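You operate a simulated robot arm through the tools that you are given. There is no shell and no other tool.

Carry out the task below with a simulated two-armed robot. There is one attempt and no reset: what you move stays moved.

## Task
Shut the air corner down and park the yellow coupling in its socket.
Fine: air shut and line vented first, regulator back to 0, fan off.

Only the result counts: the job must be done as asked and must still hold three seconds after the hand-in. Knocking over, shifting, dropping, spilling or breaking anything else fails it.

## Robot
Two 7-joint arms with three-finger grippers on one trunk that stands fixed in place. Base frame: the origin is at the foot of the trunk, x ahead of it, y to its left, z up; the work surface is at about z = 0.88. Lengths are in m, angles in rad, forces in N, time in s.
The left shoulder is at [0.07, 0.146, 1.337], the right one opposite. With the tool pointing down near the work surface each hand reaches from about 0.1 to 0.66 m from the base axis, measured 20 degrees to its own side. Payload 2.2 kg a hand.
Tool frame (each hand has its own): the origin (TCP) lies between the finger pads and is the grasp point; the fingertips stand 0.028 m ahead of it; z points along the fingers, y is the line along which they close. The gripper opens to 0.102 m; its body begins 0.071 m behind the TCP.
Orientation is that of the tool frame in the base frame, as [roll, pitch, yaw] about the fixed x, y, z axes, in that order (R = Rz(yaw) Ry(pitch) Rx(roll)). With the fingers straight down and closing along the base's y, the tool's x points along the base's -x, its y along +y and its z along -z.

## Interface
- The arms move only by the tool play_rows. It takes "left_series", "right_series" or both (then of equal length, played together; a hand with none holds still); each is one flat list of numbers, 7 for each row, row after row: the shift along the tool's x, y, z in units of 50 mm (1.0 is 50 mm), then the turn, a rotation vector about the tool's x, y, z in units of 4 degrees (1.0 is 4 degrees), then the opening in per cent of the stroke, from 0 (shut) to 100 (fully open). In form: [x, y, z, wx, wy, wz, grip, x, y, z, wx, wy, wz, grip, ...]. A call has 1 to 20 rows; each row shifts and turns the commanded pose from where the row before left it, along the tool's axes as they then stand. A call with a number of a shift or a turn outside -1 to 1 is refused whole. Rows are played at 5 a second. More than 0.05 m and 0.15 rad between two rows, or a gripper value outside its range, and nothing of the call is played. Where a pose cannot be reached the arm comes as near as it can. A force on the tool above 70 N (or 10 N above the force at the start of the call, whichever is more), or a blocked arm, ends the call early, and 0.2 s more pass. The fingers move at their own pace (about 0.2035 m/s each) and stop on an object; they squeeze with about 29 N. The grip force told is the motor's: it shows also when the fingers shut on nothing. Time passes only in rows, and 0.2 s behind the last, so rows that do not move let the fingers close. It gives the time, the measured TCP pose, the force on the tool (base axes), the opening and the grip force at its end, in the units of the frame above (readings bear some noise), with the torque about the TCP (base axes, N m) and any sound that the robot's microphone picked up.
- Cameras (640 x 400 px; columns grow to the right, rows downward): "scene" is now at [0.1357, -0.0372, 1.5823]; the picture's right is [-0.38, -0.92, 0.00], its down [-0.39, 0.16, -0.91] and it looks along [0.84, -0.35, -0.42] (base axes); focal length 214 px, centre (320, 200). "left" rides on the left gripper at [0.072, 0.038, -0.086] in its tool frame; the picture's right is [-0.47, 0.88, 0.00], its down [-0.60, -0.32, -0.73] and it looks along [-0.65, -0.34, 0.68] (tool axes); focal length 256 px, centre (320, 200). "right" rides on the right gripper at [0.069, 0.044, -0.086] in its tool frame; the picture's right is [-0.53, 0.85, 0.00], its down [-0.58, -0.36, -0.73] and it looks along [-0.62, -0.39, 0.68] (tool axes); focal length 256 px, centre (320, 200). There is no depth. A picture from a camera that has moved, and an enlarged one, comes with that camera's place and axes in the base frame and with its lens.
- grab_frame(camera): a new picture of that camera. The clock stands still meanwhile.
- lift_body(by): slides the trunk up (or, below 0, down) by that many m; the arms and the scene camera ride with it, the base frame stays. It gives what a move gives, with no picture.
- pan_tilt(pan, tilt): turns the head with the scene camera to pan (to the left, within 1.501 rad either way) and tilt (down, from -0.506 to 1.204), counted from straight ahead of the robot. It gives what a move gives.
- close_up(camera, box): a new picture of the part [left, top, right, bottom] of that camera's present view, enlarged. The clock stands still meanwhile.
- job_done(): hands the job in; it is judged then, once.

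Nothing tells you positions but the pictures and the camera data. Unless the task says otherwise, let go and move clear before handing in.

The tools are called after "Request:" as name(argument=value, ...) on one line, values as JSON. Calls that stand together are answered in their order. play_rows: Moves the arms, as the interface text tells. Its arguments: {"type":"object","properties":{"left_series":{"type":"array","items":{"type":"number"}},"right_series":{"type":"array","items":{"type":"number"}}},"required":[]} The other tools are called the same way: lift_body (by) moves the trunk up or down; pan_tilt (pan, tilt) turns the head that bears the scene camera; grab_frame (camera) takes a picture; close_up (camera, box) takes an enlarged picture of a part of a camera's view; job_done () hands the job in.

At the start:

```text
t: 0.0
left_position: [0.286, -0.0247, 1.5022]
left_orientation: [-3.139, 0.001, -3.14]
left_force: [0.3, -0.2, -0.2]
left_ft_torque: [0.0, 0.0, 0.0]
left_width: 0.102
left_finger_force: 0.1
right_position: [0.357, -0.4459, 1.4272]
right_orientation: [3.14, -0.001, -3.141]
right_force: [0.1, 0.2, -0.6]
right_ft_torque: [-0.03, 0.01, 0.0]
right_width: 0.1021
right_finger_force: 0.0
trunk travel left (down, up): [-0.875, 0.065]
head pan, tilt (commanded): [-0.391, 0.435]
```

scene: 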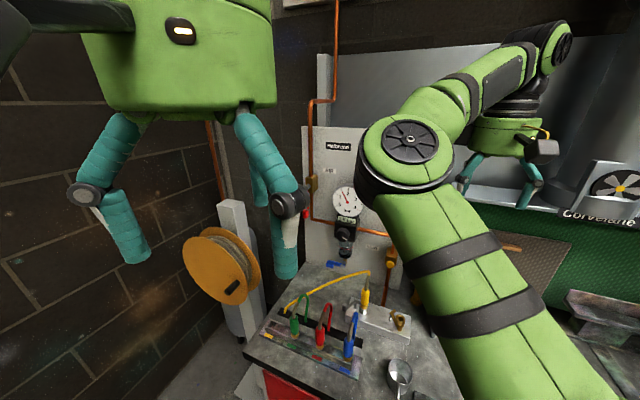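
right: 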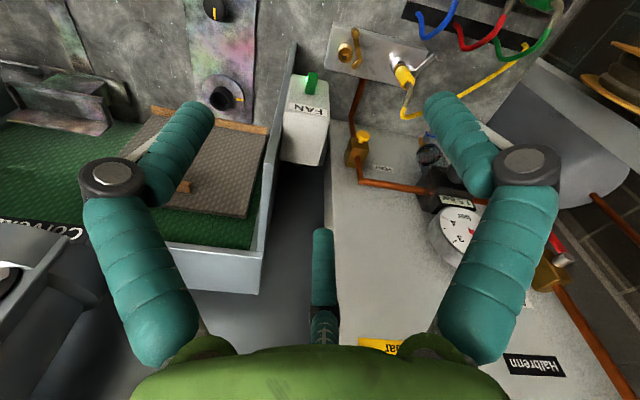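
left: 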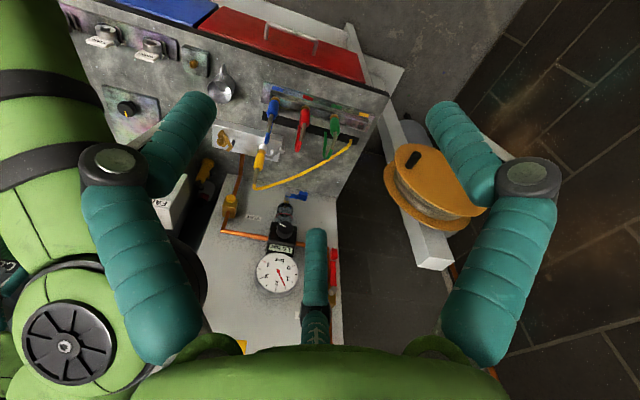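

I see a workbench with an air panel (gauge, regulator, copper pipe, valves), a yellow coupling on a hose, coloured hoses in a rack and a fan at the right. First I'll move the head and take enlarged pictures to locate everything.

Request:
close_up(camera="scene", box=[230, 120, 430, 245])

Request:
close_up(camera="scene", box=[240, 250, 440, 400])

Request:
close_up(camera="left", box=[180, 50, 380, 200])

Request:
close_up(camera="left", box=[200, 180, 360, 300])

Request:
close_up(camera="right", box=[260, 0, 580, 200])

Request:
close_up(camera="right", box=[320, 120, 600, 300])

```text
3.20 times, centred on (330, 182) of scene
camera zoom: at [0.1357, -0.0372, 1.5823], right [-0.38, -0.92, 0.0], down [-0.39, 0.16, -0.91], along [0.84, -0.35, -0.42], focal length 686 px, centre (288, 256)
```

zoom: 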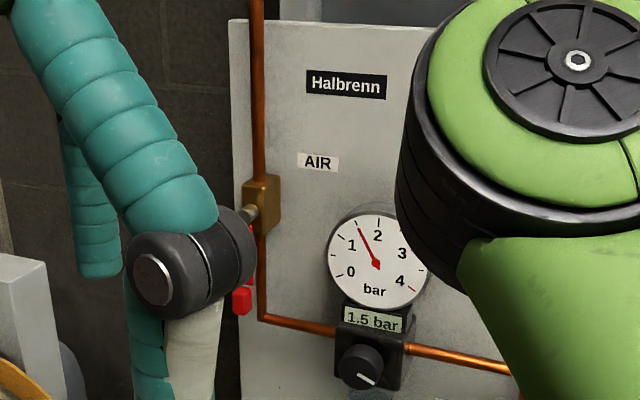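

```text
2.67 times, centred on (340, 325) of scene
camera zoom: at [0.1357, -0.0372, 1.5823], right [-0.38, -0.92, 0.0], down [-0.39, 0.16, -0.91], along [0.84, -0.35, -0.42], focal length 572 px, centre (267, -133)
```

zoom: 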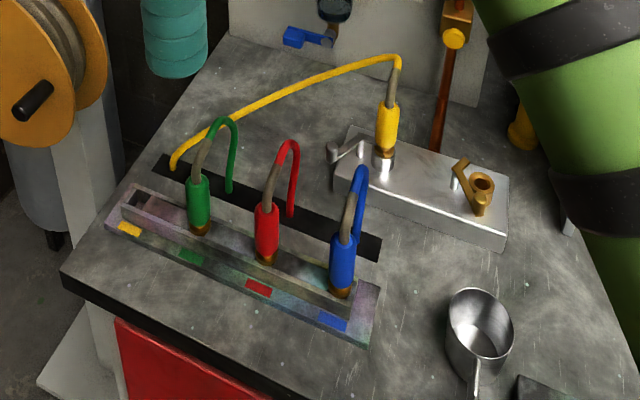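

```text
2.67 times, centred on (280, 125) of left
camera zoom: at [0.212, 0.013, 1.5882], right [0.46, 0.89, 0.0], down [0.6, -0.32, 0.73], along [0.65, -0.34, -0.68], focal length 683 px, centre (427, 400)
```

zoom: 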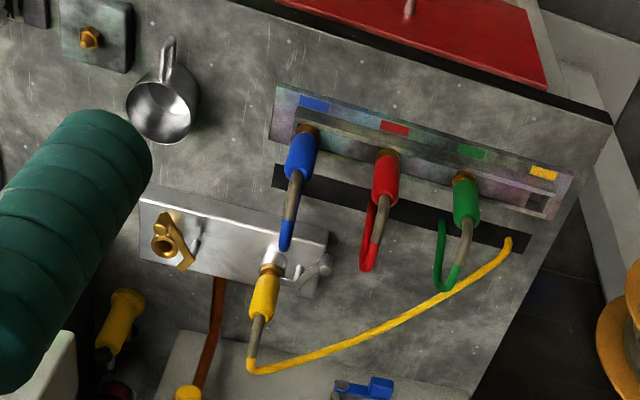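

```text
3.33 times, centred on (280, 240) of left
camera zoom: at [0.212, 0.013, 1.5882], right [0.46, 0.89, 0.0], down [0.6, -0.32, 0.73], along [0.65, -0.34, -0.68], focal length 853 px, centre (453, 67)
```

zoom: 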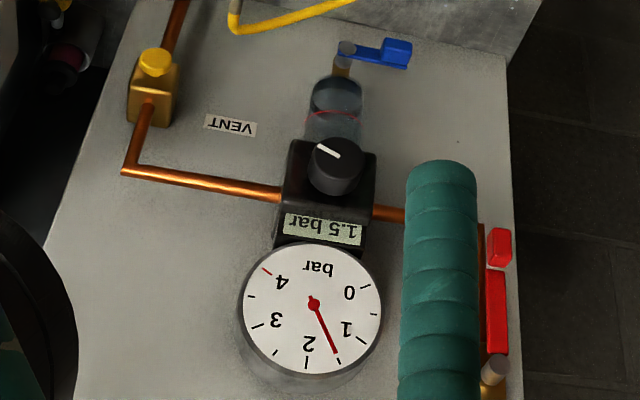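

```text
2.00 times, centred on (420, 100) of right
camera zoom: at [0.289, -0.404, 1.5146], right [0.54, 0.84, 0.0], down [0.58, -0.36, 0.73], along [0.62, -0.39, -0.68], focal length 512 px, centre (120, 400)
```

zoom: 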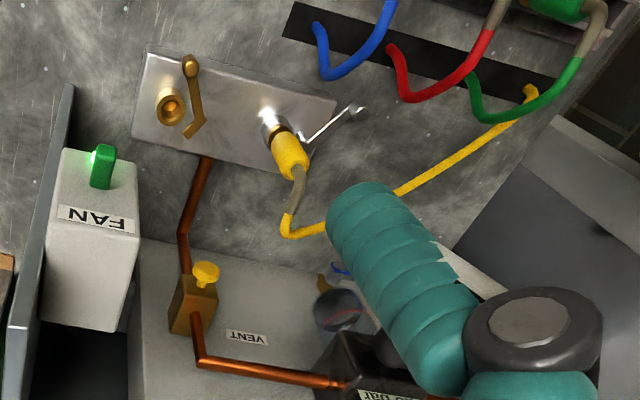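

```text
2.22 times, centred on (460, 210) of right
camera zoom: at [0.289, -0.404, 1.5146], right [0.54, 0.84, 0.0], down [0.58, -0.36, 0.73], along [0.62, -0.39, -0.68], focal length 569 px, centre (9, 178)
```

zoom: 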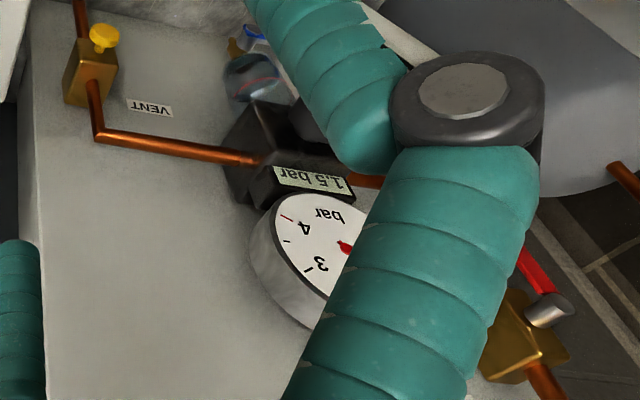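

The panel (AIR valve with red lever, regulator at 1.5 bar, VENT valve with yellow knob, blue drain) is behind the bench. The yellow coupling sits in a metal manifold with a silver lever, and the empty yellow slot is at the far left of the rack. I'll get more views before moving anything.

Request:
pan_tilt(pan=-0.6, tilt=0.7)

Request:
grab_frame(camera="scene")

Request:
close_up(camera="right", box=[0, 0, 320, 200])

Request:
close_up(camera="left", box=[60, 0, 260, 125])

```text
t: 0.8
left_position: [0.2855, -0.025, 1.5008]
left_orientation: [3.141, 0.0, -3.138]
left_force: [0.1, -1.0, -0.3]
left_ft_torque: [0.0, 0.0, 0.04]
left_width: 0.102
left_finger_force: 0.0
right_position: [0.3589, -0.4467, 1.4287]
right_orientation: [3.141, 0.001, 3.141]
right_force: [0.9, 0.1, -0.6]
right_ft_torque: [-0.01, 0.0, 0.0]
right_width: 0.1021
right_finger_force: 0.0
trunk travel left (down, up): [-0.875, 0.065]
head pan, tilt (commanded): [-0.6, 0.7]
```

```text
taken
camera scene: at [0.1206, -0.0502, 1.5587], right [-0.56, -0.83, 0.0], down [-0.53, 0.36, -0.77], along [0.63, -0.43, -0.64], focal length 214 px, centre (320, 200)
```

scene: 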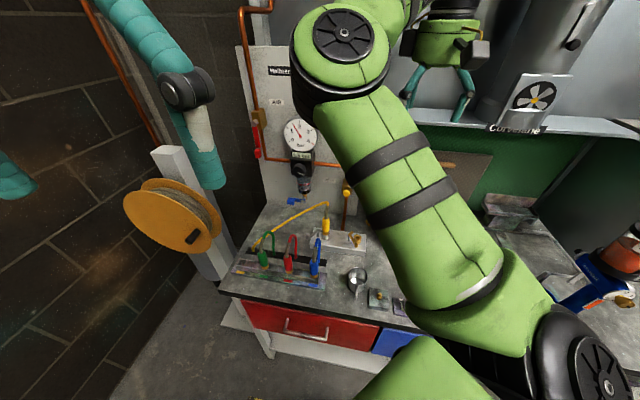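

```text
2.00 times, centred on (160, 100) of right
camera zoom: at [0.289, -0.404, 1.5146], right [0.54, 0.84, 0.0], down [0.58, -0.36, 0.73], along [0.62, -0.39, -0.68], focal length 512 px, centre (640, 400)
```

zoom: 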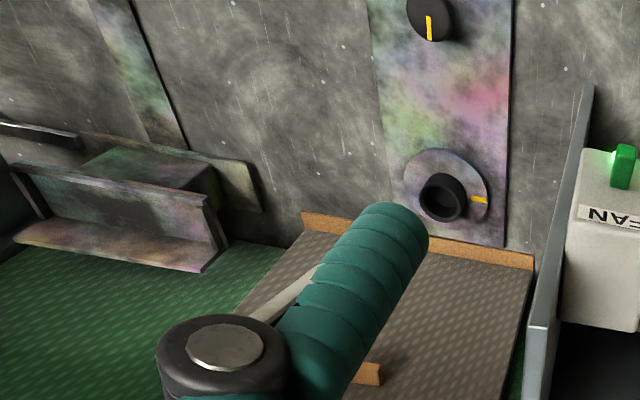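

```text
3.20 times, centred on (160, 62) of left
camera zoom: at [0.212, 0.0129, 1.5882], right [0.46, 0.89, 0.0], down [0.6, -0.32, 0.73], along [0.65, -0.34, -0.68], focal length 819 px, centre (832, 640)
```

zoom: 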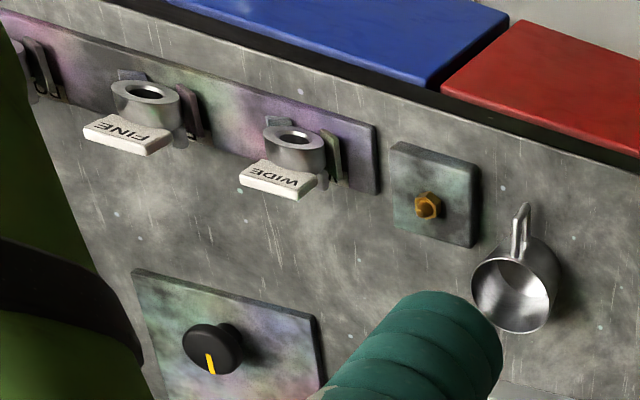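

The panel faces the robot obliquely: the vent knob is at about (0.59, -0.49, 1.06), the gauge at about (0.73, -0.39, 1.25) and the red valve at about (0.82, -0.27, 1.30). Next I'll use the left hand as a closer camera.

Request:
play_rows(left_series=[-0.5, 0, 0.7, 0, 0, 0, 100, -0.5, 0, 0.7, 0, 0, 0, 100, -0.5, 0, 0.7, 0, 0, 0, 100, -0.5, 0, 0.7, 0, 0, 0, 100])

Request:
grab_frame(camera="left")

```text
t: 1.8
left_position: [0.3887, -0.0302, 1.3599]
left_orientation: [-3.138, 0.001, 3.141]
left_force: [0.2, 0.4, 0.7]
left_ft_torque: [0.0, -0.01, -0.03]
left_width: 0.1021
left_finger_force: 0.0
right_position: [0.3601, -0.4472, 1.4269]
right_orientation: [-3.142, 0.0, 3.14]
right_force: [-0.5, 0.1, 0.0]
right_ft_torque: [-0.02, 0.0, 0.0]
right_width: 0.102
right_finger_force: 0.1
trunk travel left (down, up): [-0.875, 0.065]
head pan, tilt (commanded): [-0.6, 0.7]
```

```text
taken
camera left: at [0.3159, 0.0083, 1.4466], right [0.46, 0.89, 0.0], down [0.6, -0.31, 0.73], along [0.65, -0.34, -0.68], focal length 256 px, centre (320, 200)
```

left: 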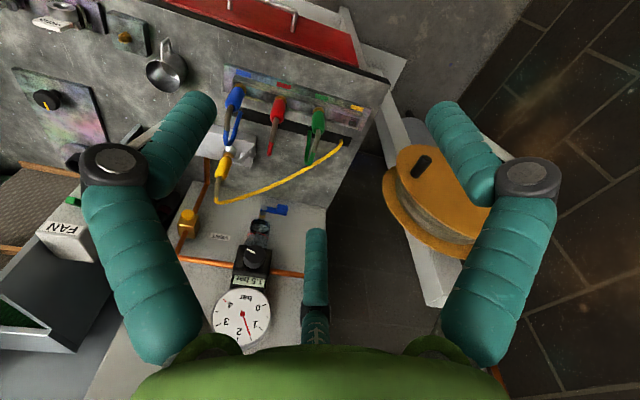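

Request:
play_rows(left_series=[0, 0, 0, 0, 0, 1, 100, 0, 0, 0, 0, 0, 1, 100, 0, 0, 0, 0, 0, 1, 100, 0, 0, 0, 0, 0, 1, 100, 0, 0, 0, 0.49, -0.92, 0, 100, 0, 0, 0, 0.49, -0.92, 0, 100, 0, 0, 0, 0.49, -0.92, 0, 100, 0, 0, 0, 0.49, -0.92, 0, 100, 0, 0, 0, 0.49, -0.92, 0, 100])

Request:
grab_frame(camera="left")

Request:
close_up(camera="left", box=[160, 160, 480, 360])

```text
t: 3.8
left_position: [0.3862, -0.025, 1.3604]
left_orientation: [-2.961, 0.322, 2.894]
left_force: [0.8, 1.2, 0.2]
left_ft_torque: [-0.01, 0.03, 0.02]
left_width: 0.1019
left_finger_force: 0.0
right_position: [0.3575, -0.446, 1.4277]
right_orientation: [-3.141, -0.001, 3.139]
right_force: [0.8, 0.3, -0.3]
right_ft_torque: [-0.01, -0.01, 0.0]
right_width: 0.1021
right_finger_force: 0.1
trunk travel left (down, up): [-0.875, 0.065]
head pan, tilt (commanded): [-0.6, 0.7]
```

```text
taken
camera left: at [0.3073, 0.0497, 1.4131], right [0.69, 0.72, 0.0], down [0.27, -0.26, 0.93], along [0.67, -0.64, -0.37], focal length 256 px, centre (320, 200)
```

left: 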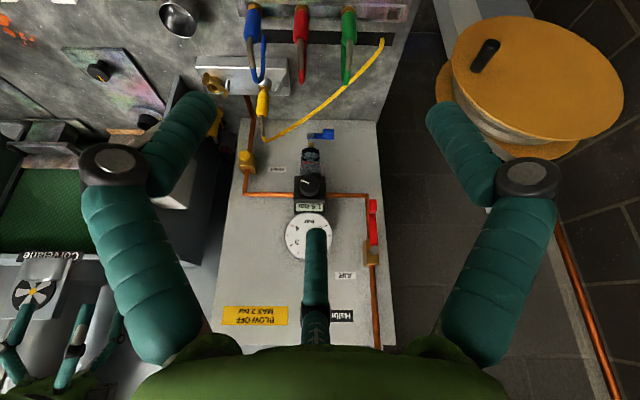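

```text
2.00 times, centred on (320, 260) of left
camera zoom: at [0.3073, 0.0497, 1.4131], right [0.69, 0.72, 0.0], down [0.27, -0.26, 0.93], along [0.67, -0.64, -0.37], focal length 512 px, centre (320, 80)
```

zoom: 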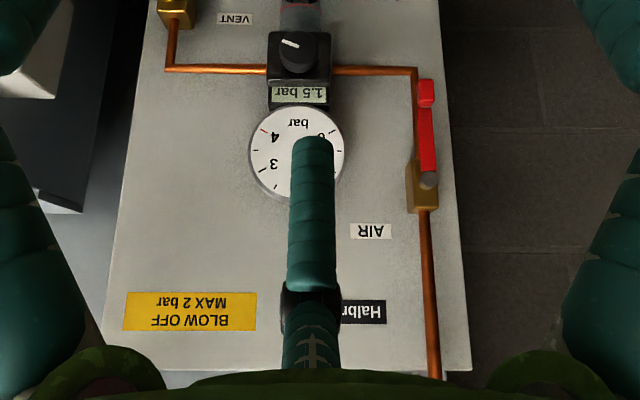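

Request:
close_up(camera="left", box=[220, 110, 320, 172])

Request:
close_up(camera="left", box=[290, 115, 400, 184])

Request:
close_up(camera="left", box=[330, 185, 410, 275])

Request:
close_up(camera="left", box=[180, 40, 320, 128])

Request:
close_up(camera="left", box=[230, 0, 430, 110])

```text
6.40 times, centred on (270, 141) of left
camera zoom: at [0.3073, 0.0497, 1.4131], right [0.69, 0.72, 0.0], down [0.27, -0.26, 0.93], along [0.67, -0.64, -0.37], focal length 1638 px, centre (640, 578)
```

zoom: 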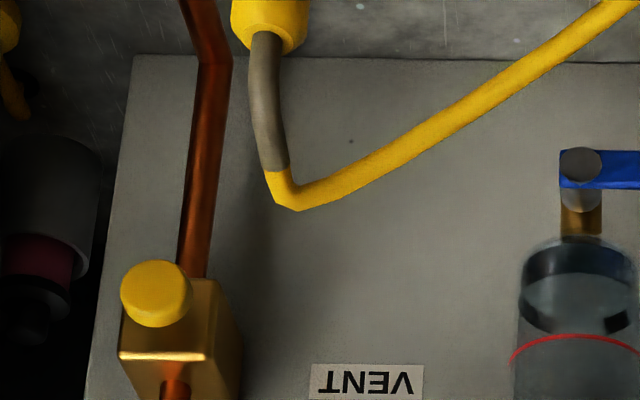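

```text
5.80 times, centred on (345, 150) of left
camera zoom: at [0.3073, 0.0497, 1.4131], right [0.69, 0.72, 0.0], down [0.27, -0.26, 0.93], along [0.67, -0.64, -0.37], focal length 1484 px, centre (175, 493)
```

zoom: 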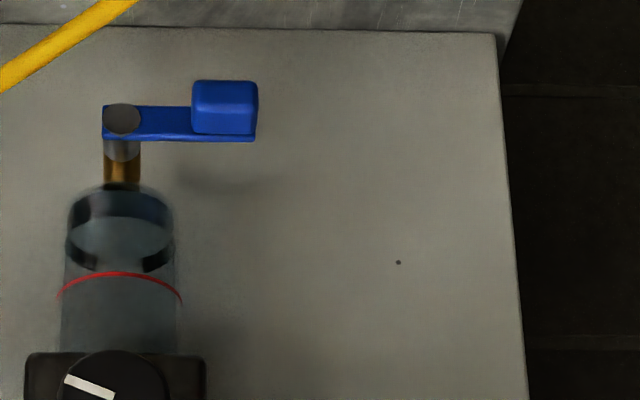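

```text
4.44 times, centred on (370, 230) of left
camera zoom: at [0.3073, 0.0497, 1.4131], right [0.69, 0.72, 0.0], down [0.27, -0.26, 0.93], along [0.67, -0.64, -0.37], focal length 1138 px, centre (98, 67)
```

zoom: 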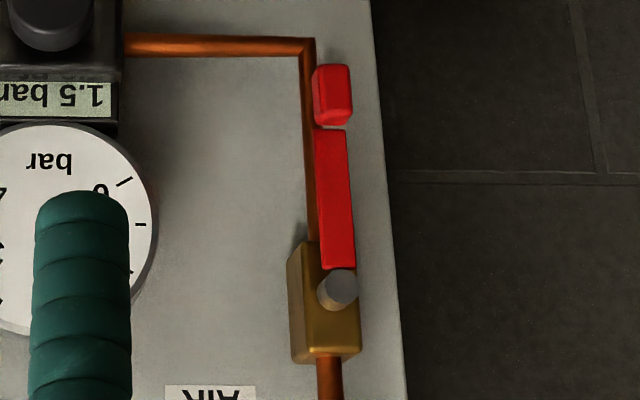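

```text
4.55 times, centred on (250, 84) of left
camera zoom: at [0.3073, 0.0497, 1.4131], right [0.69, 0.72, 0.0], down [0.27, -0.26, 0.93], along [0.67, -0.64, -0.37], focal length 1164 px, centre (638, 727)
```

zoom: 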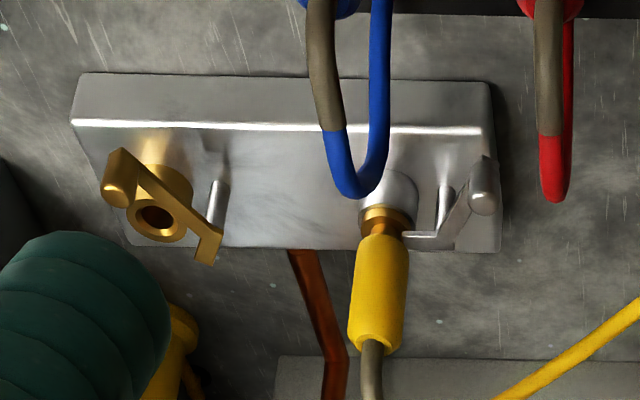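

```text
3.20 times, centred on (330, 55) of left
camera zoom: at [0.3073, 0.0497, 1.4131], right [0.69, 0.72, 0.0], down [0.27, -0.26, 0.93], along [0.67, -0.64, -0.37], focal length 819 px, centre (288, 664)
```

zoom: 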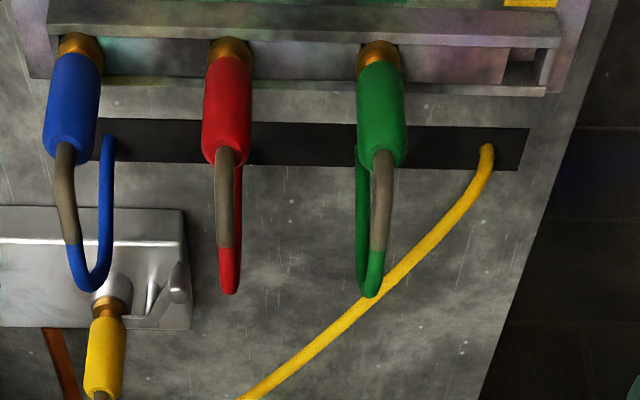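

The fan switch works out at about (0.40, -0.49, 1.16), just below the right hand, so I must be careful there. I'll pan the left hand camera further right and down to see the fan box and the manifold.

Request:
play_rows(left_series=[0, 0, 0, 0.33, 0.18, 0.98, 100, 0, 0, 0, 0.33, 0.18, 0.98, 100, 0, 0, 0, 0.33, 0.18, 0.98, 100, 0, 0, 0, 0.33, 0.18, 0.98, 100, 0, 0, 0, 0.33, 0.18, 0.98, 100, 0, 0, 0, -0.49, 0.92, 0, 100, 0, 0, 0, -0.49, 0.92, 0, 100, 0, 0, 0, -0.49, 0.92, 0, 100, 0, 0, 0, -0.49, 0.92, 0, 100])

Request:
grab_frame(camera="left")

Request:
close_up(camera="left", box=[180, 60, 440, 222])

```text
t: 5.8
left_position: [0.3857, -0.0263, 1.3612]
left_orientation: [-3.106, 0.063, 2.498]
left_force: [0.3, 0.9, -0.1]
left_ft_torque: [0.02, -0.03, 0.01]
left_width: 0.102
left_finger_force: 0.0
right_position: [0.3581, -0.4482, 1.4272]
right_orientation: [-3.141, -0.001, 3.141]
right_force: [0.0, 0.3, 0.3]
right_ft_torque: [0.02, -0.03, -0.01]
right_width: 0.1021
right_finger_force: 0.0
trunk travel left (down, up): [-0.875, 0.065]
head pan, tilt (commanded): [-0.6, 0.7]
```

```text
taken
camera left: at [0.3472, 0.0538, 1.442], right [0.9, 0.43, 0.0], down [0.27, -0.57, 0.78], along [0.33, -0.7, -0.63], focal length 256 px, centre (320, 200)
```

left: 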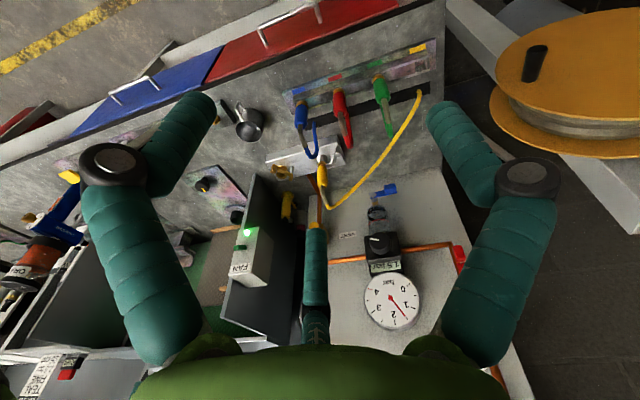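

```text
2.46 times, centred on (310, 141) of left
camera zoom: at [0.3472, 0.0538, 1.442], right [0.9, 0.43, 0.0], down [0.27, -0.57, 0.78], along [0.33, -0.7, -0.63], focal length 630 px, centre (345, 345)
```

zoom: 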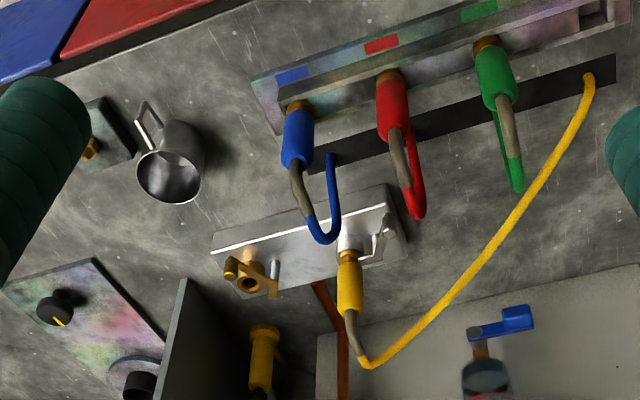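

Request:
close_up(camera="left", box=[180, 160, 340, 350])

Request:
close_up(camera="left", box=[255, 130, 355, 220])

Request:
pan_tilt(pan=-0.85, tilt=0.6)

Request:
grab_frame(camera="scene")

```text
2.11 times, centred on (260, 255) of left
camera zoom: at [0.3472, 0.0538, 1.442], right [0.9, 0.43, 0.0], down [0.27, -0.57, 0.78], along [0.33, -0.7, -0.63], focal length 539 px, centre (446, 84)
```

zoom: 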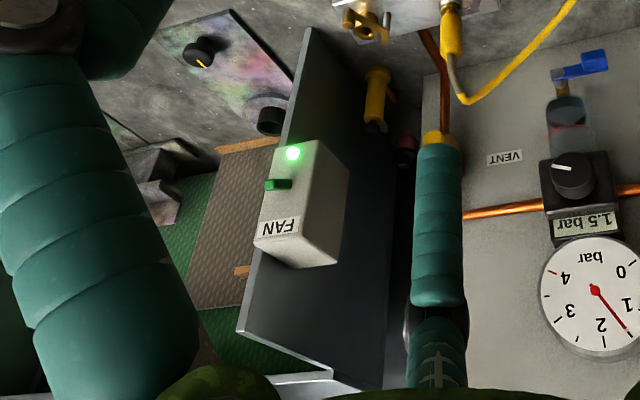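

```text
4.44 times, centred on (305, 175) of left
camera zoom: at [0.3472, 0.0538, 1.442], right [0.9, 0.43, 0.0], down [0.27, -0.57, 0.78], along [0.33, -0.7, -0.63], focal length 1138 px, centre (387, 311)
```

zoom: 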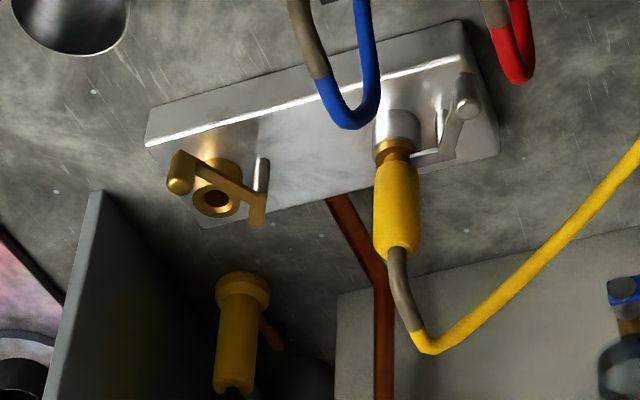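

```text
t: 6.5
left_position: [0.3853, -0.0244, 1.3614]
left_orientation: [-3.104, 0.065, 2.496]
left_force: [-0.4, 0.3, 0.7]
left_ft_torque: [-0.02, -0.04, -0.01]
left_width: 0.1021
left_finger_force: 0.1
right_position: [0.3574, -0.4461, 1.4269]
right_orientation: [-3.141, 0.001, 3.14]
right_force: [0.4, 0.0, -0.4]
right_ft_torque: [-0.02, 0.0, -0.03]
right_width: 0.102
right_finger_force: 0.0
trunk travel left (down, up): [-0.875, 0.065]
head pan, tilt (commanded): [-0.85, 0.6]
```

```text
taken
camera scene: at [0.1088, -0.0688, 1.5673], right [-0.75, -0.66, 0.0], down [-0.37, 0.42, -0.82], along [0.54, -0.62, -0.57], focal length 214 px, centre (320, 200)
```

scene: 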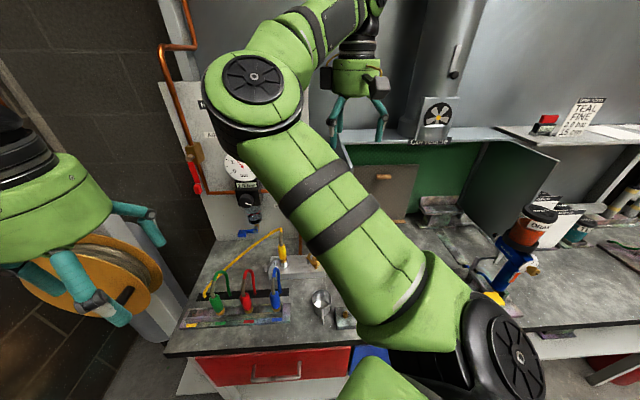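

The green fan switch is lit (on). I'll move the left hand camera nearer to the vent valve and fan box for a closer look.

Request:
play_rows(left_series=[-0.33, -0.2, 0.63, 0, 0, 0, 100, -0.33, -0.2, 0.63, 0, 0, 0, 100, -0.33, -0.2, 0.63, 0, 0, 0, 100, -0.33, -0.2, 0.63, 0, 0, 0, 100, -0.33, -0.2, 0.63, 0, 0, 0, 100, 0, 0, 0, 0.49, -0.92, 0, 100, 0, 0, 0, 0.49, -0.92, 0, 100, 0, 0, 0, 0.49, -0.92, 0, 100])

Request:
grab_frame(camera="left")

Request:
close_up(camera="left", box=[200, 130, 420, 268])

```text
t: 8.3
left_position: [0.4273, -0.1259, 1.2114]
left_orientation: [-2.997, 0.258, 2.515]
left_force: [-0.3, -0.2, -0.3]
left_ft_torque: [0.01, 0.0, -0.02]
left_width: 0.1019
left_finger_force: 0.0
right_position: [0.3586, -0.4463, 1.4284]
right_orientation: [-3.141, 0.0, 3.139]
right_force: [-0.2, -0.4, 0.9]
right_ft_torque: [-0.02, 0.0, 0.04]
right_width: 0.102
right_finger_force: 0.1
trunk travel left (down, up): [-0.875, 0.065]
head pan, tilt (commanded): [-0.85, 0.6]
```

```text
taken
camera left: at [0.3819, -0.032, 1.271], right [0.9, 0.43, 0.0], down [0.19, -0.4, 0.9], along [0.38, -0.81, -0.44], focal length 256 px, centre (320, 200)
```

left: 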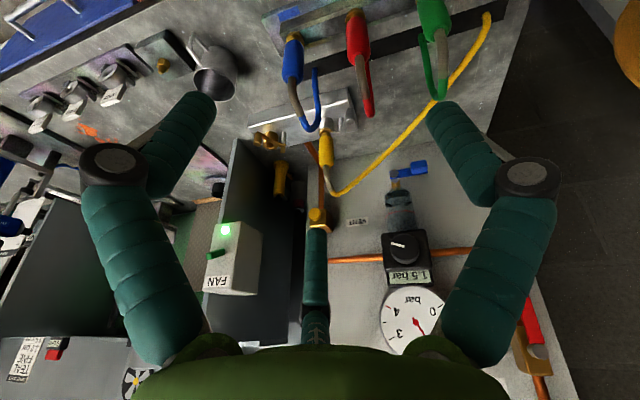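

```text
2.90 times, centred on (310, 199) of left
camera zoom: at [0.3819, -0.032, 1.271], right [0.9, 0.43, 0.0], down [0.19, -0.4, 0.9], along [0.38, -0.81, -0.44], focal length 742 px, centre (349, 203)
```

zoom: 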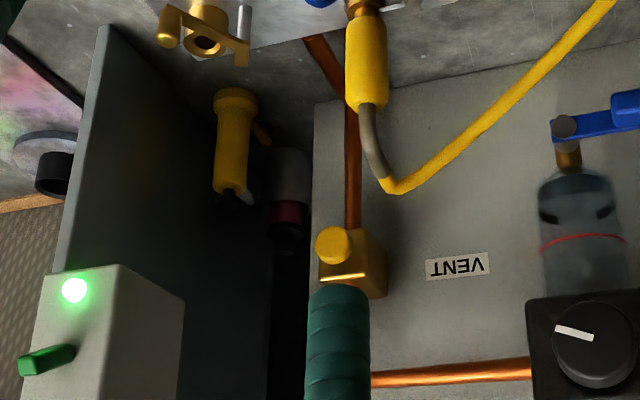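

Request:
close_up(camera="left", box=[190, 210, 290, 300])

Request:
close_up(camera="left", box=[290, 180, 370, 240])

Request:
close_up(camera="left", box=[240, 80, 370, 170])

Request:
close_up(camera="left", box=[370, 220, 470, 300])

Request:
grab_frame(camera="right")

Request:
close_up(camera="right", box=[320, 20, 440, 100])

Request:
close_up(camera="right", box=[330, 110, 410, 200])

Request:
close_up(camera="right", box=[270, 60, 350, 170])

```text
4.44 times, centred on (240, 255) of left
camera zoom: at [0.3819, -0.032, 1.271], right [0.9, 0.43, 0.0], down [0.19, -0.4, 0.9], along [0.38, -0.81, -0.44], focal length 1138 px, centre (676, -44)
```

zoom: 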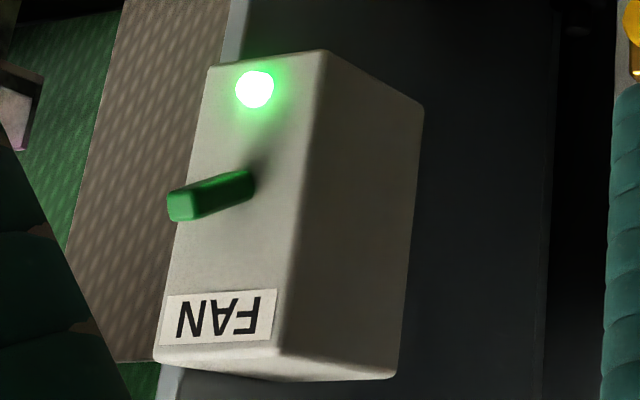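

```text
6.67 times, centred on (330, 210) of left
camera zoom: at [0.3819, -0.032, 1.271], right [0.9, 0.43, 0.0], down [0.19, -0.4, 0.9], along [0.38, -0.81, -0.44], focal length 1707 px, centre (253, 133)
```

zoom: 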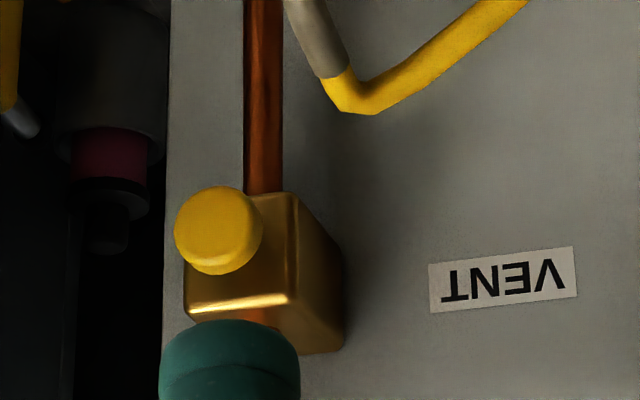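

```text
4.44 times, centred on (305, 125) of left
camera zoom: at [0.3819, -0.032, 1.271], right [0.9, 0.43, 0.0], down [0.19, -0.4, 0.9], along [0.38, -0.81, -0.44], focal length 1138 px, centre (387, 533)
```

zoom: 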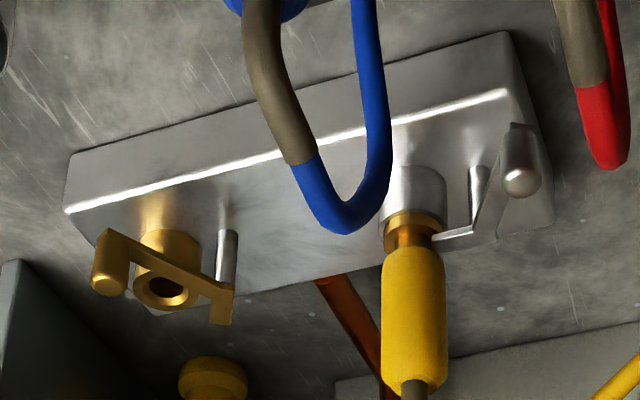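

```text
5.00 times, centred on (420, 260) of left
camera zoom: at [0.3819, -0.032, 1.271], right [0.9, 0.43, 0.0], down [0.19, -0.4, 0.9], along [0.38, -0.81, -0.44], focal length 1280 px, centre (-180, -100)
```

zoom: 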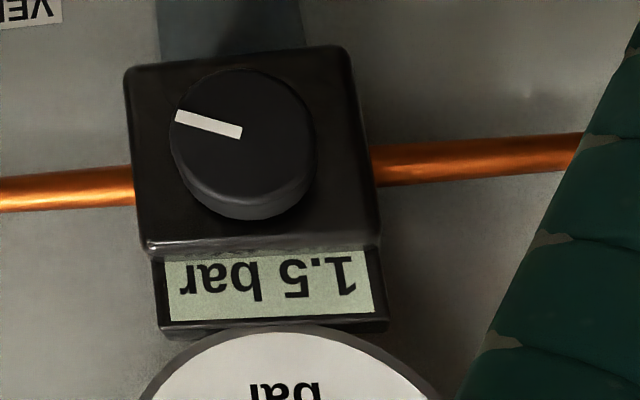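

```text
taken
camera right: at [0.2895, -0.4042, 1.5145], right [0.54, 0.84, 0.0], down [0.58, -0.36, 0.73], along [0.62, -0.39, -0.68], focal length 256 px, centre (320, 200)
```

right: 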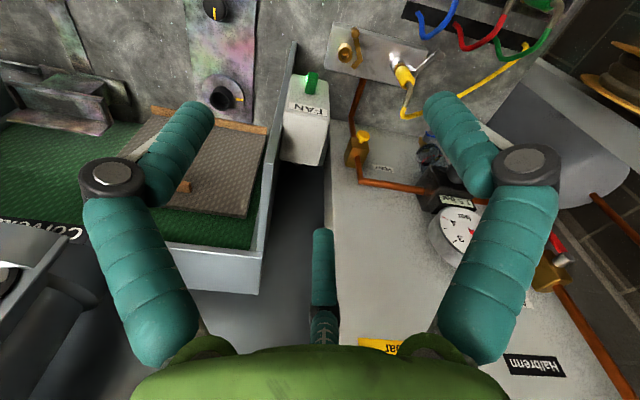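

```text
5.00 times, centred on (380, 60) of right
camera zoom: at [0.2895, -0.4042, 1.5145], right [0.54, 0.84, 0.0], down [0.58, -0.36, 0.73], along [0.62, -0.39, -0.68], focal length 1280 px, centre (20, 900)
```

zoom: 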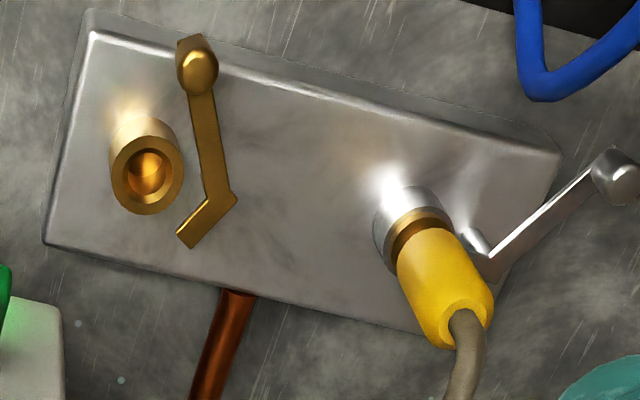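

```text
4.44 times, centred on (370, 155) of right
camera zoom: at [0.2895, -0.4042, 1.5145], right [0.54, 0.84, 0.0], down [0.58, -0.36, 0.73], along [0.62, -0.39, -0.68], focal length 1138 px, centre (98, 400)
```

zoom: 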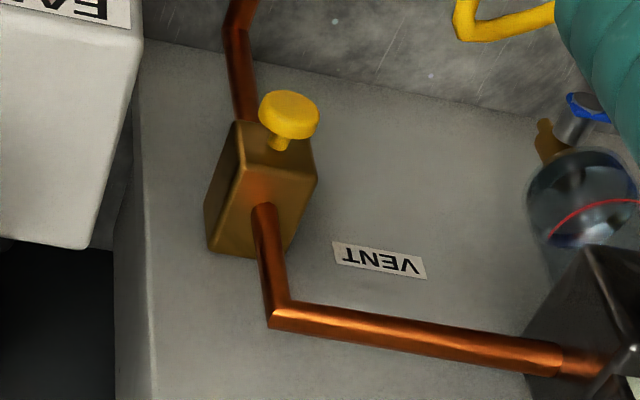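

```text
3.64 times, centred on (310, 115) of right
camera zoom: at [0.2895, -0.4042, 1.5145], right [0.54, 0.84, 0.0], down [0.58, -0.36, 0.73], along [0.62, -0.39, -0.68], focal length 931 px, centre (356, 509)
```

zoom: 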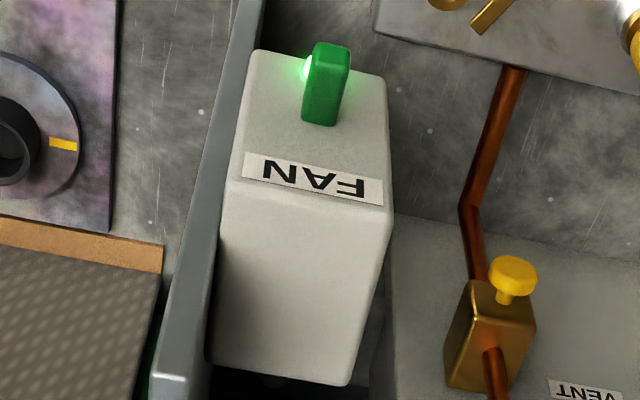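

I now understand the layout: the bench and panel are yawed 45°, the fan toggle points up (on), the vent is a yellow mushroom button, and the coupling is held by an L-shaped silver latch lever. Next I'll check the size of the hand's closed fingers.

Request:
play_rows(right_series=[0, 0, 0, 0, 0, 0, 0, 0, 0, 0, 0, 0, 0, 0, 0, 0, 0, 0, 0, 0, 0])

Request:
grab_frame(camera="right")

Request:
close_up(camera="scene", box=[290, 0, 450, 160])

```text
t: 9.2
left_position: [0.4271, -0.1252, 1.2117]
left_orientation: [-2.999, 0.256, 2.516]
left_force: [-0.7, 0.7, 0.0]
left_ft_torque: [-0.02, 0.0, 0.01]
left_width: 0.1021
left_finger_force: 0.1
right_position: [0.3584, -0.446, 1.4282]
right_orientation: [-3.141, -0.001, 3.137]
right_force: [0.4, -0.4, -0.3]
right_ft_torque: [0.02, 0.03, -0.02]
right_width: 0.0023
right_finger_force: 28.8
trunk travel left (down, up): [-0.875, 0.065]
head pan, tilt (commanded): [-0.85, 0.6]
```

```text
taken
camera right: at [0.289, -0.4041, 1.5146], right [0.54, 0.84, 0.0], down [0.58, -0.36, 0.73], along [0.62, -0.39, -0.68], focal length 256 px, centre (320, 200)
```

right: 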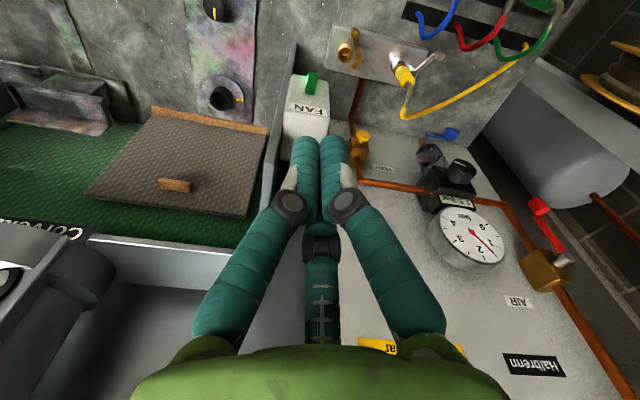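

```text
2.50 times, centred on (370, 80) of scene
camera zoom: at [0.1088, -0.0687, 1.5673], right [-0.75, -0.66, 0.0], down [-0.37, 0.42, -0.83], along [0.54, -0.62, -0.56], focal length 536 px, centre (195, 500)
```

zoom: 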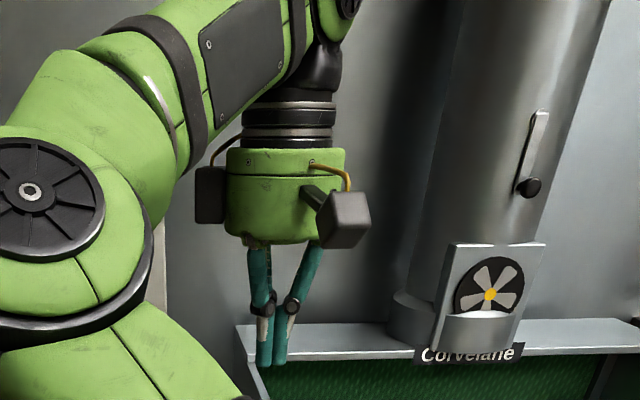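

The closed fingers form a slim probe of about 3 cm. I'll pull the left hand back to a viewing spot so the right arm has room.

Request:
play_rows(left_series=[0.502, 0.201, -0.651, 0, 0, 0, 100, 0.502, 0.201, -0.651, 0, 0, 0, 100, 0.502, 0.201, -0.651, 0, 0, 0, 100, 0.502, 0.201, -0.651, 0, 0, 0, 100, 0.502, 0.201, -0.651, 0, 0, 0, 100, 0.502, 0.201, -0.651, 0, 0, 0, 100, 0.502, 0.201, -0.651, 0, 0, 0, 100, 0.502, 0.201, -0.651, 0, 0, 0, 100, 0.502, 0.201, -0.651, 0, 0, 0, 100, 0, 0, 0, -0.255, -0.139, -0.957, 0, 0, 0, 0, -0.255, -0.139, -0.957, 0, 0, 0, 0, -0.255, -0.139, -0.957, 0, 0, 0, 0, -0.255, -0.139, -0.957, 0, 0, 0, 0, 0, 0, 0, 0])

Request:
grab_frame(camera="left")

Request:
close_up(camera="left", box=[280, 60, 420, 160])

```text
t: 12.2
left_position: [0.2698, 0.1485, 1.4229]
left_orientation: [-3.0, 0.257, 2.796]
left_force: [0.6, 0.8, 0.2]
left_ft_torque: [0.0, 0.02, 0.02]
left_width: 0.002
left_finger_force: 29.3
right_position: [0.3586, -0.4461, 1.4278]
right_orientation: [3.141, 0.001, 3.14]
right_force: [0.4, -0.2, 0.1]
right_ft_torque: [0.02, 0.02, -0.01]
right_width: 0.0021
right_finger_force: 28.4
trunk travel left (down, up): [-0.875, 0.065]
head pan, tilt (commanded): [-0.85, 0.6]
```

```text
taken
camera left: at [0.2016, 0.2265, 1.4824], right [0.75, 0.66, 0.0], down [0.29, -0.33, 0.9], along [0.59, -0.67, -0.44], focal length 256 px, centre (320, 200)
```

left: 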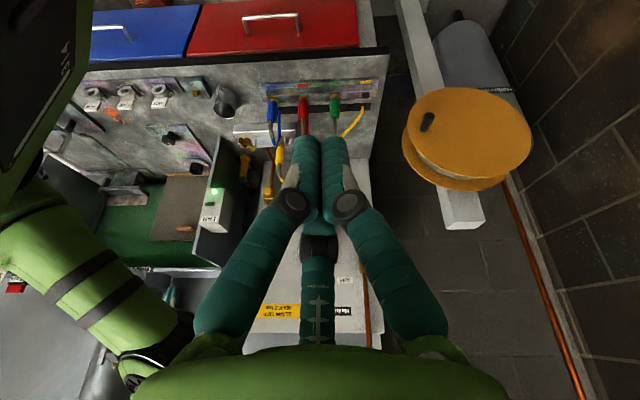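

```text
4.00 times, centred on (350, 110) of left
camera zoom: at [0.2016, 0.2265, 1.4824], right [0.75, 0.66, 0.0], down [0.29, -0.33, 0.9], along [0.59, -0.67, -0.44], focal length 1024 px, centre (200, 560)
```

zoom: 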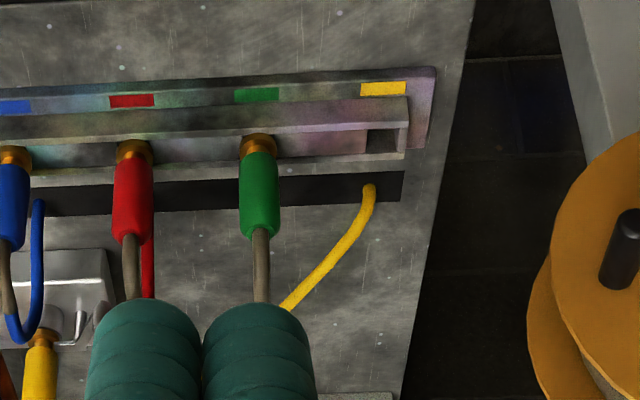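

Request:
close_up(camera="right", box=[500, 180, 600, 300])

Request:
close_up(camera="right", box=[350, 110, 510, 280])

```text
3.33 times, centred on (550, 240) of right
camera zoom: at [0.2898, -0.4046, 1.5143], right [0.54, 0.84, 0.0], down [0.58, -0.37, 0.73], along [0.62, -0.39, -0.68], focal length 853 px, centre (-447, 67)
```

zoom: 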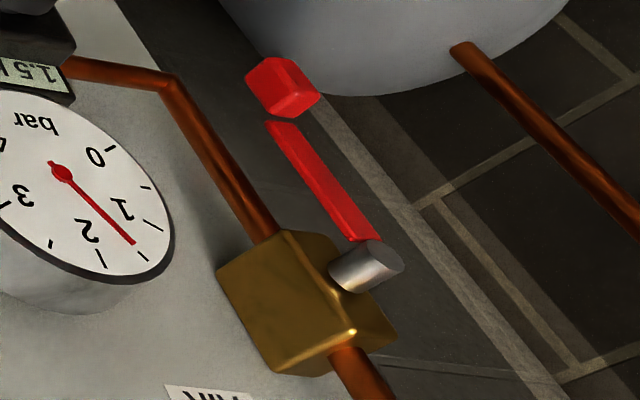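

```text
2.35 times, centred on (430, 195) of right
camera zoom: at [0.2898, -0.4046, 1.5143], right [0.54, 0.84, 0.0], down [0.58, -0.37, 0.73], along [0.62, -0.39, -0.68], focal length 602 px, centre (61, 212)
```

zoom: 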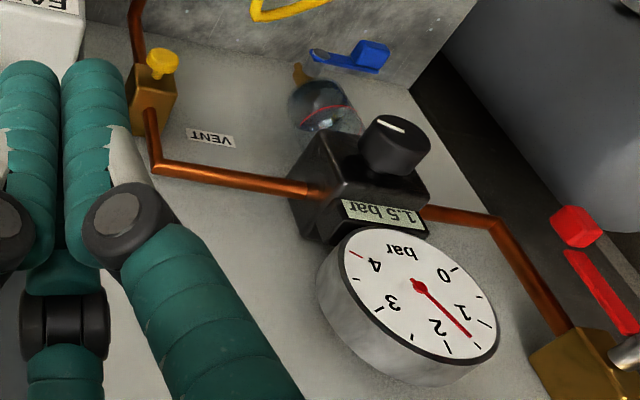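

Panel geometry so far: the red handle block is at about (0.805, -0.254, 1.203), with the pivot above it at z 1.305. I'll bring the right hand forward in front of the panel, then turn it to point into the panel.

Request:
play_rows(right_series=[-0.633, 0.667, 0.1, 0, 0, 0, 0, -0.633, 0.667, 0.1, 0, 0, 0, 0, -0.633, 0.667, 0.1, 0, 0, 0, 0, -0.633, 0.667, 0.1, 0, 0, 0, 0, -0.633, 0.667, 0.1, 0, 0, 0, 0, -0.633, 0.667, 0.1, 0, 0, 0, 0, 0, 0, 0, 0, 0, 1, 0, 0, 0, 0, 0, 0, 1, 0, 0, 0, 0, 0, 0, 1, 0, 0, 0, 0, 0, 0, 1, 0, 0, 0, 0, 0, 0, 1, 0])

Request:
grab_frame(camera="scene")

Request:
grab_frame(camera="right")

```text
t: 14.6
left_position: [0.269, 0.1496, 1.423]
left_orientation: [-3.001, 0.258, 2.794]
left_force: [0.2, -0.4, 0.2]
left_ft_torque: [-0.02, 0.02, 0.02]
left_width: 0.002
left_finger_force: 28.6
right_position: [0.5483, -0.2466, 1.3984]
right_orientation: [3.141, 0.0, 2.788]
right_force: [1.2, 0.0, -0.1]
right_ft_torque: [0.01, 0.02, 0.03]
right_width: 0.0024
right_finger_force: 28.6
trunk travel left (down, up): [-0.875, 0.065]
head pan, tilt (commanded): [-0.85, 0.6]
```

```text
taken
camera scene: at [0.1085, -0.0684, 1.5673], right [-0.75, -0.66, 0.0], down [-0.37, 0.42, -0.83], along [0.54, -0.62, -0.56], focal length 214 px, centre (320, 200)
```

scene: 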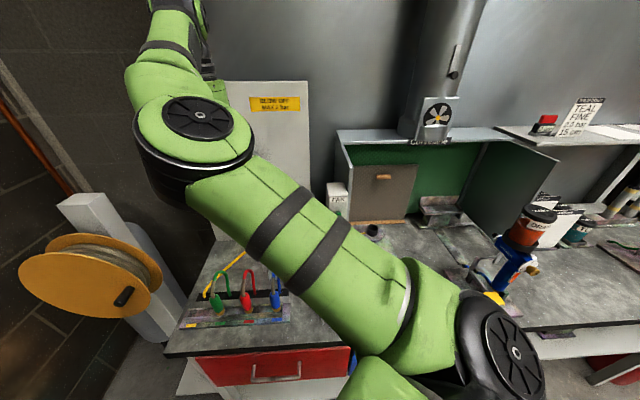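

```text
taken
camera right: at [0.4984, -0.1824, 1.4847], right [0.79, 0.61, 0.0], down [0.42, -0.54, 0.73], along [0.45, -0.58, -0.68], focal length 256 px, centre (320, 200)
```

right: 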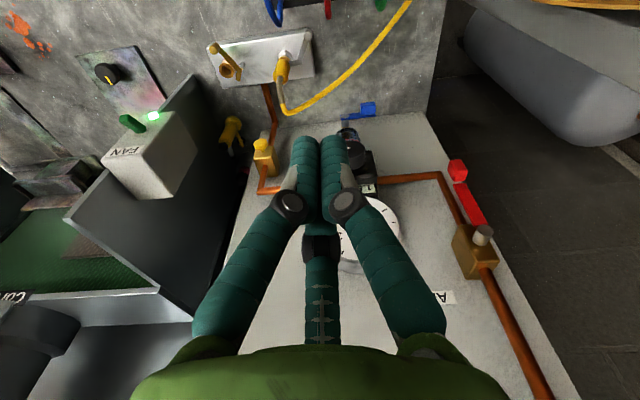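

Request:
play_rows(right_series=[0, 0, 0, 0, 0, 1, 0, 0, 0, 0, 0, 0, 1, 0, 0, 0, 0, 0, 0, 1, 0, 0, 0, 0, 0, 0, 1, 0, 0, 0, 0, 0, 0, 1, 0, 0, 0, 0, 0, 0, 1, 0, 0, 0, 0, 0, -1, 0, 0, 0, 0, 0, 0, -1, 0, 0, 0, 0, 0, 0, -1, 0, 0, 0, 0, 0, 0, -1, 0, 0, 0, 0, 0, 0, -1, 0, 0, 0, 0, 0, 0, -1, 0, 0, 0, 0, 0, 0, -1, 0, 0, 0, 0, 0, 0, -1, 0, 0, 0, 0, 0, 0, -1, 0, 0, 0, 0, 0, 0, -1, 0, 0, 0, 0, 0, 0, -1, 0, 0])

Request:
grab_frame(camera="right")

Request:
grab_frame(camera="scene")

```text
t: 18.1
left_position: [0.2697, 0.1494, 1.4235]
left_orientation: [-3.001, 0.256, 2.793]
left_force: [1.1, 0.4, -0.7]
left_ft_torque: [0.02, -0.06, 0.04]
left_width: 0.002
left_finger_force: 29.2
right_position: [0.5261, -0.3245, 1.38]
right_orientation: [3.142, 0.769, 2.373]
right_force: [0.3, 0.7, -0.6]
right_ft_torque: [-0.03, 0.03, -0.01]
right_width: 0.0022
right_finger_force: 29.1
right hand out of reach, approached as far as the arm can: row 2, 3, 4, 5, 6, 7, 10, 12
trunk travel left (down, up): [-0.875, 0.065]
head pan, tilt (commanded): [-0.85, 0.6]
```

```text
taken
camera right: at [0.4796, -0.2171, 1.3953], right [0.86, 0.34, 0.37], down [-0.32, -0.2, 0.93], along [0.39, -0.92, -0.06], focal length 256 px, centre (320, 200)
```

right: 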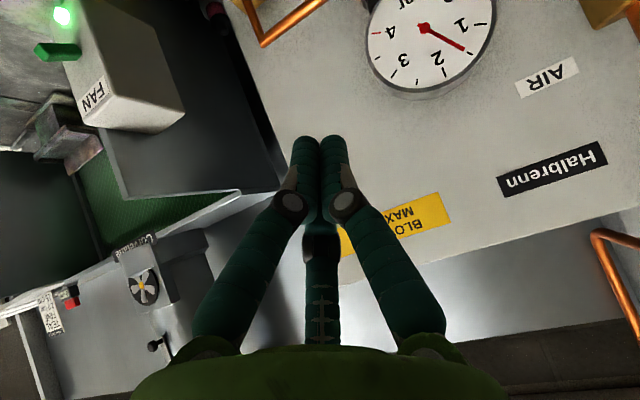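

```text
taken
camera scene: at [0.1088, -0.0686, 1.5673], right [-0.75, -0.66, 0.0], down [-0.37, 0.42, -0.83], along [0.54, -0.62, -0.56], focal length 214 px, centre (320, 200)
```

scene: 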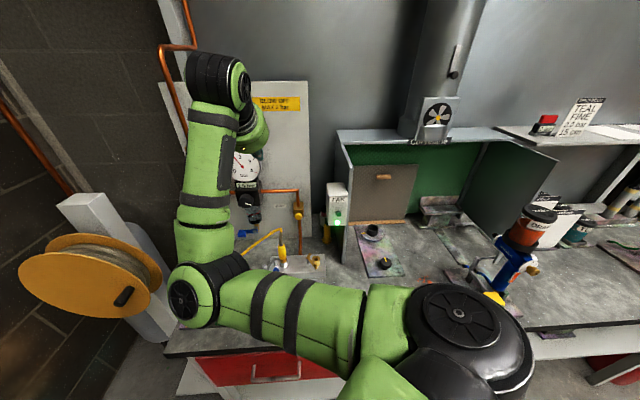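

The arm re-solved with its elbow low, which leaves the scene camera a clear view. I'll continue pitching the hand up and sliding it left along the panel in small steps.

Request:
play_rows(right_series=[0, 0.33, 0, 0, -1, 0, 0, 0, 0.33, 0, 0, -1, 0, 0, 0, 0.33, 0, 0, -1, 0, 0, 0, 0.33, 0, 0, -1, 0, 0, 0, 0.33, 0, 0, -1, 0, 0, 0, 0.33, 0, 0, -1, 0, 0])

Request:
grab_frame(camera="scene")

```text
t: 19.6
left_position: [0.2697, 0.1486, 1.4231]
left_orientation: [-3.002, 0.258, 2.794]
left_force: [-1.3, -0.2, -0.6]
left_ft_torque: [0.02, 0.03, 0.0]
left_width: 0.0019
left_finger_force: 28.5
right_position: [0.5392, -0.3178, 1.4034]
right_orientation: [-3.136, 1.189, 2.381]
right_force: [0.8, 0.7, 0.9]
right_ft_torque: [-0.03, 0.0, 0.02]
right_width: 0.0017
right_finger_force: 29.1
right hand out of reach, approached as far as the arm can: row 2, 3, 4, 5, 6
trunk travel left (down, up): [-0.875, 0.065]
head pan, tilt (commanded): [-0.85, 0.6]
```

```text
taken
camera scene: at [0.1084, -0.0688, 1.5673], right [-0.75, -0.66, 0.0], down [-0.37, 0.42, -0.83], along [0.54, -0.62, -0.56], focal length 214 px, centre (320, 200)
```

scene: 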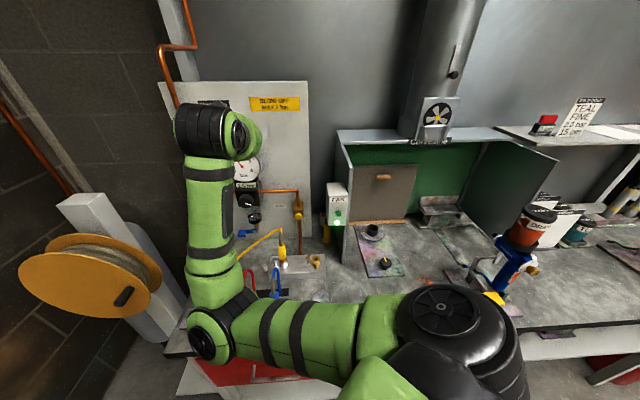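

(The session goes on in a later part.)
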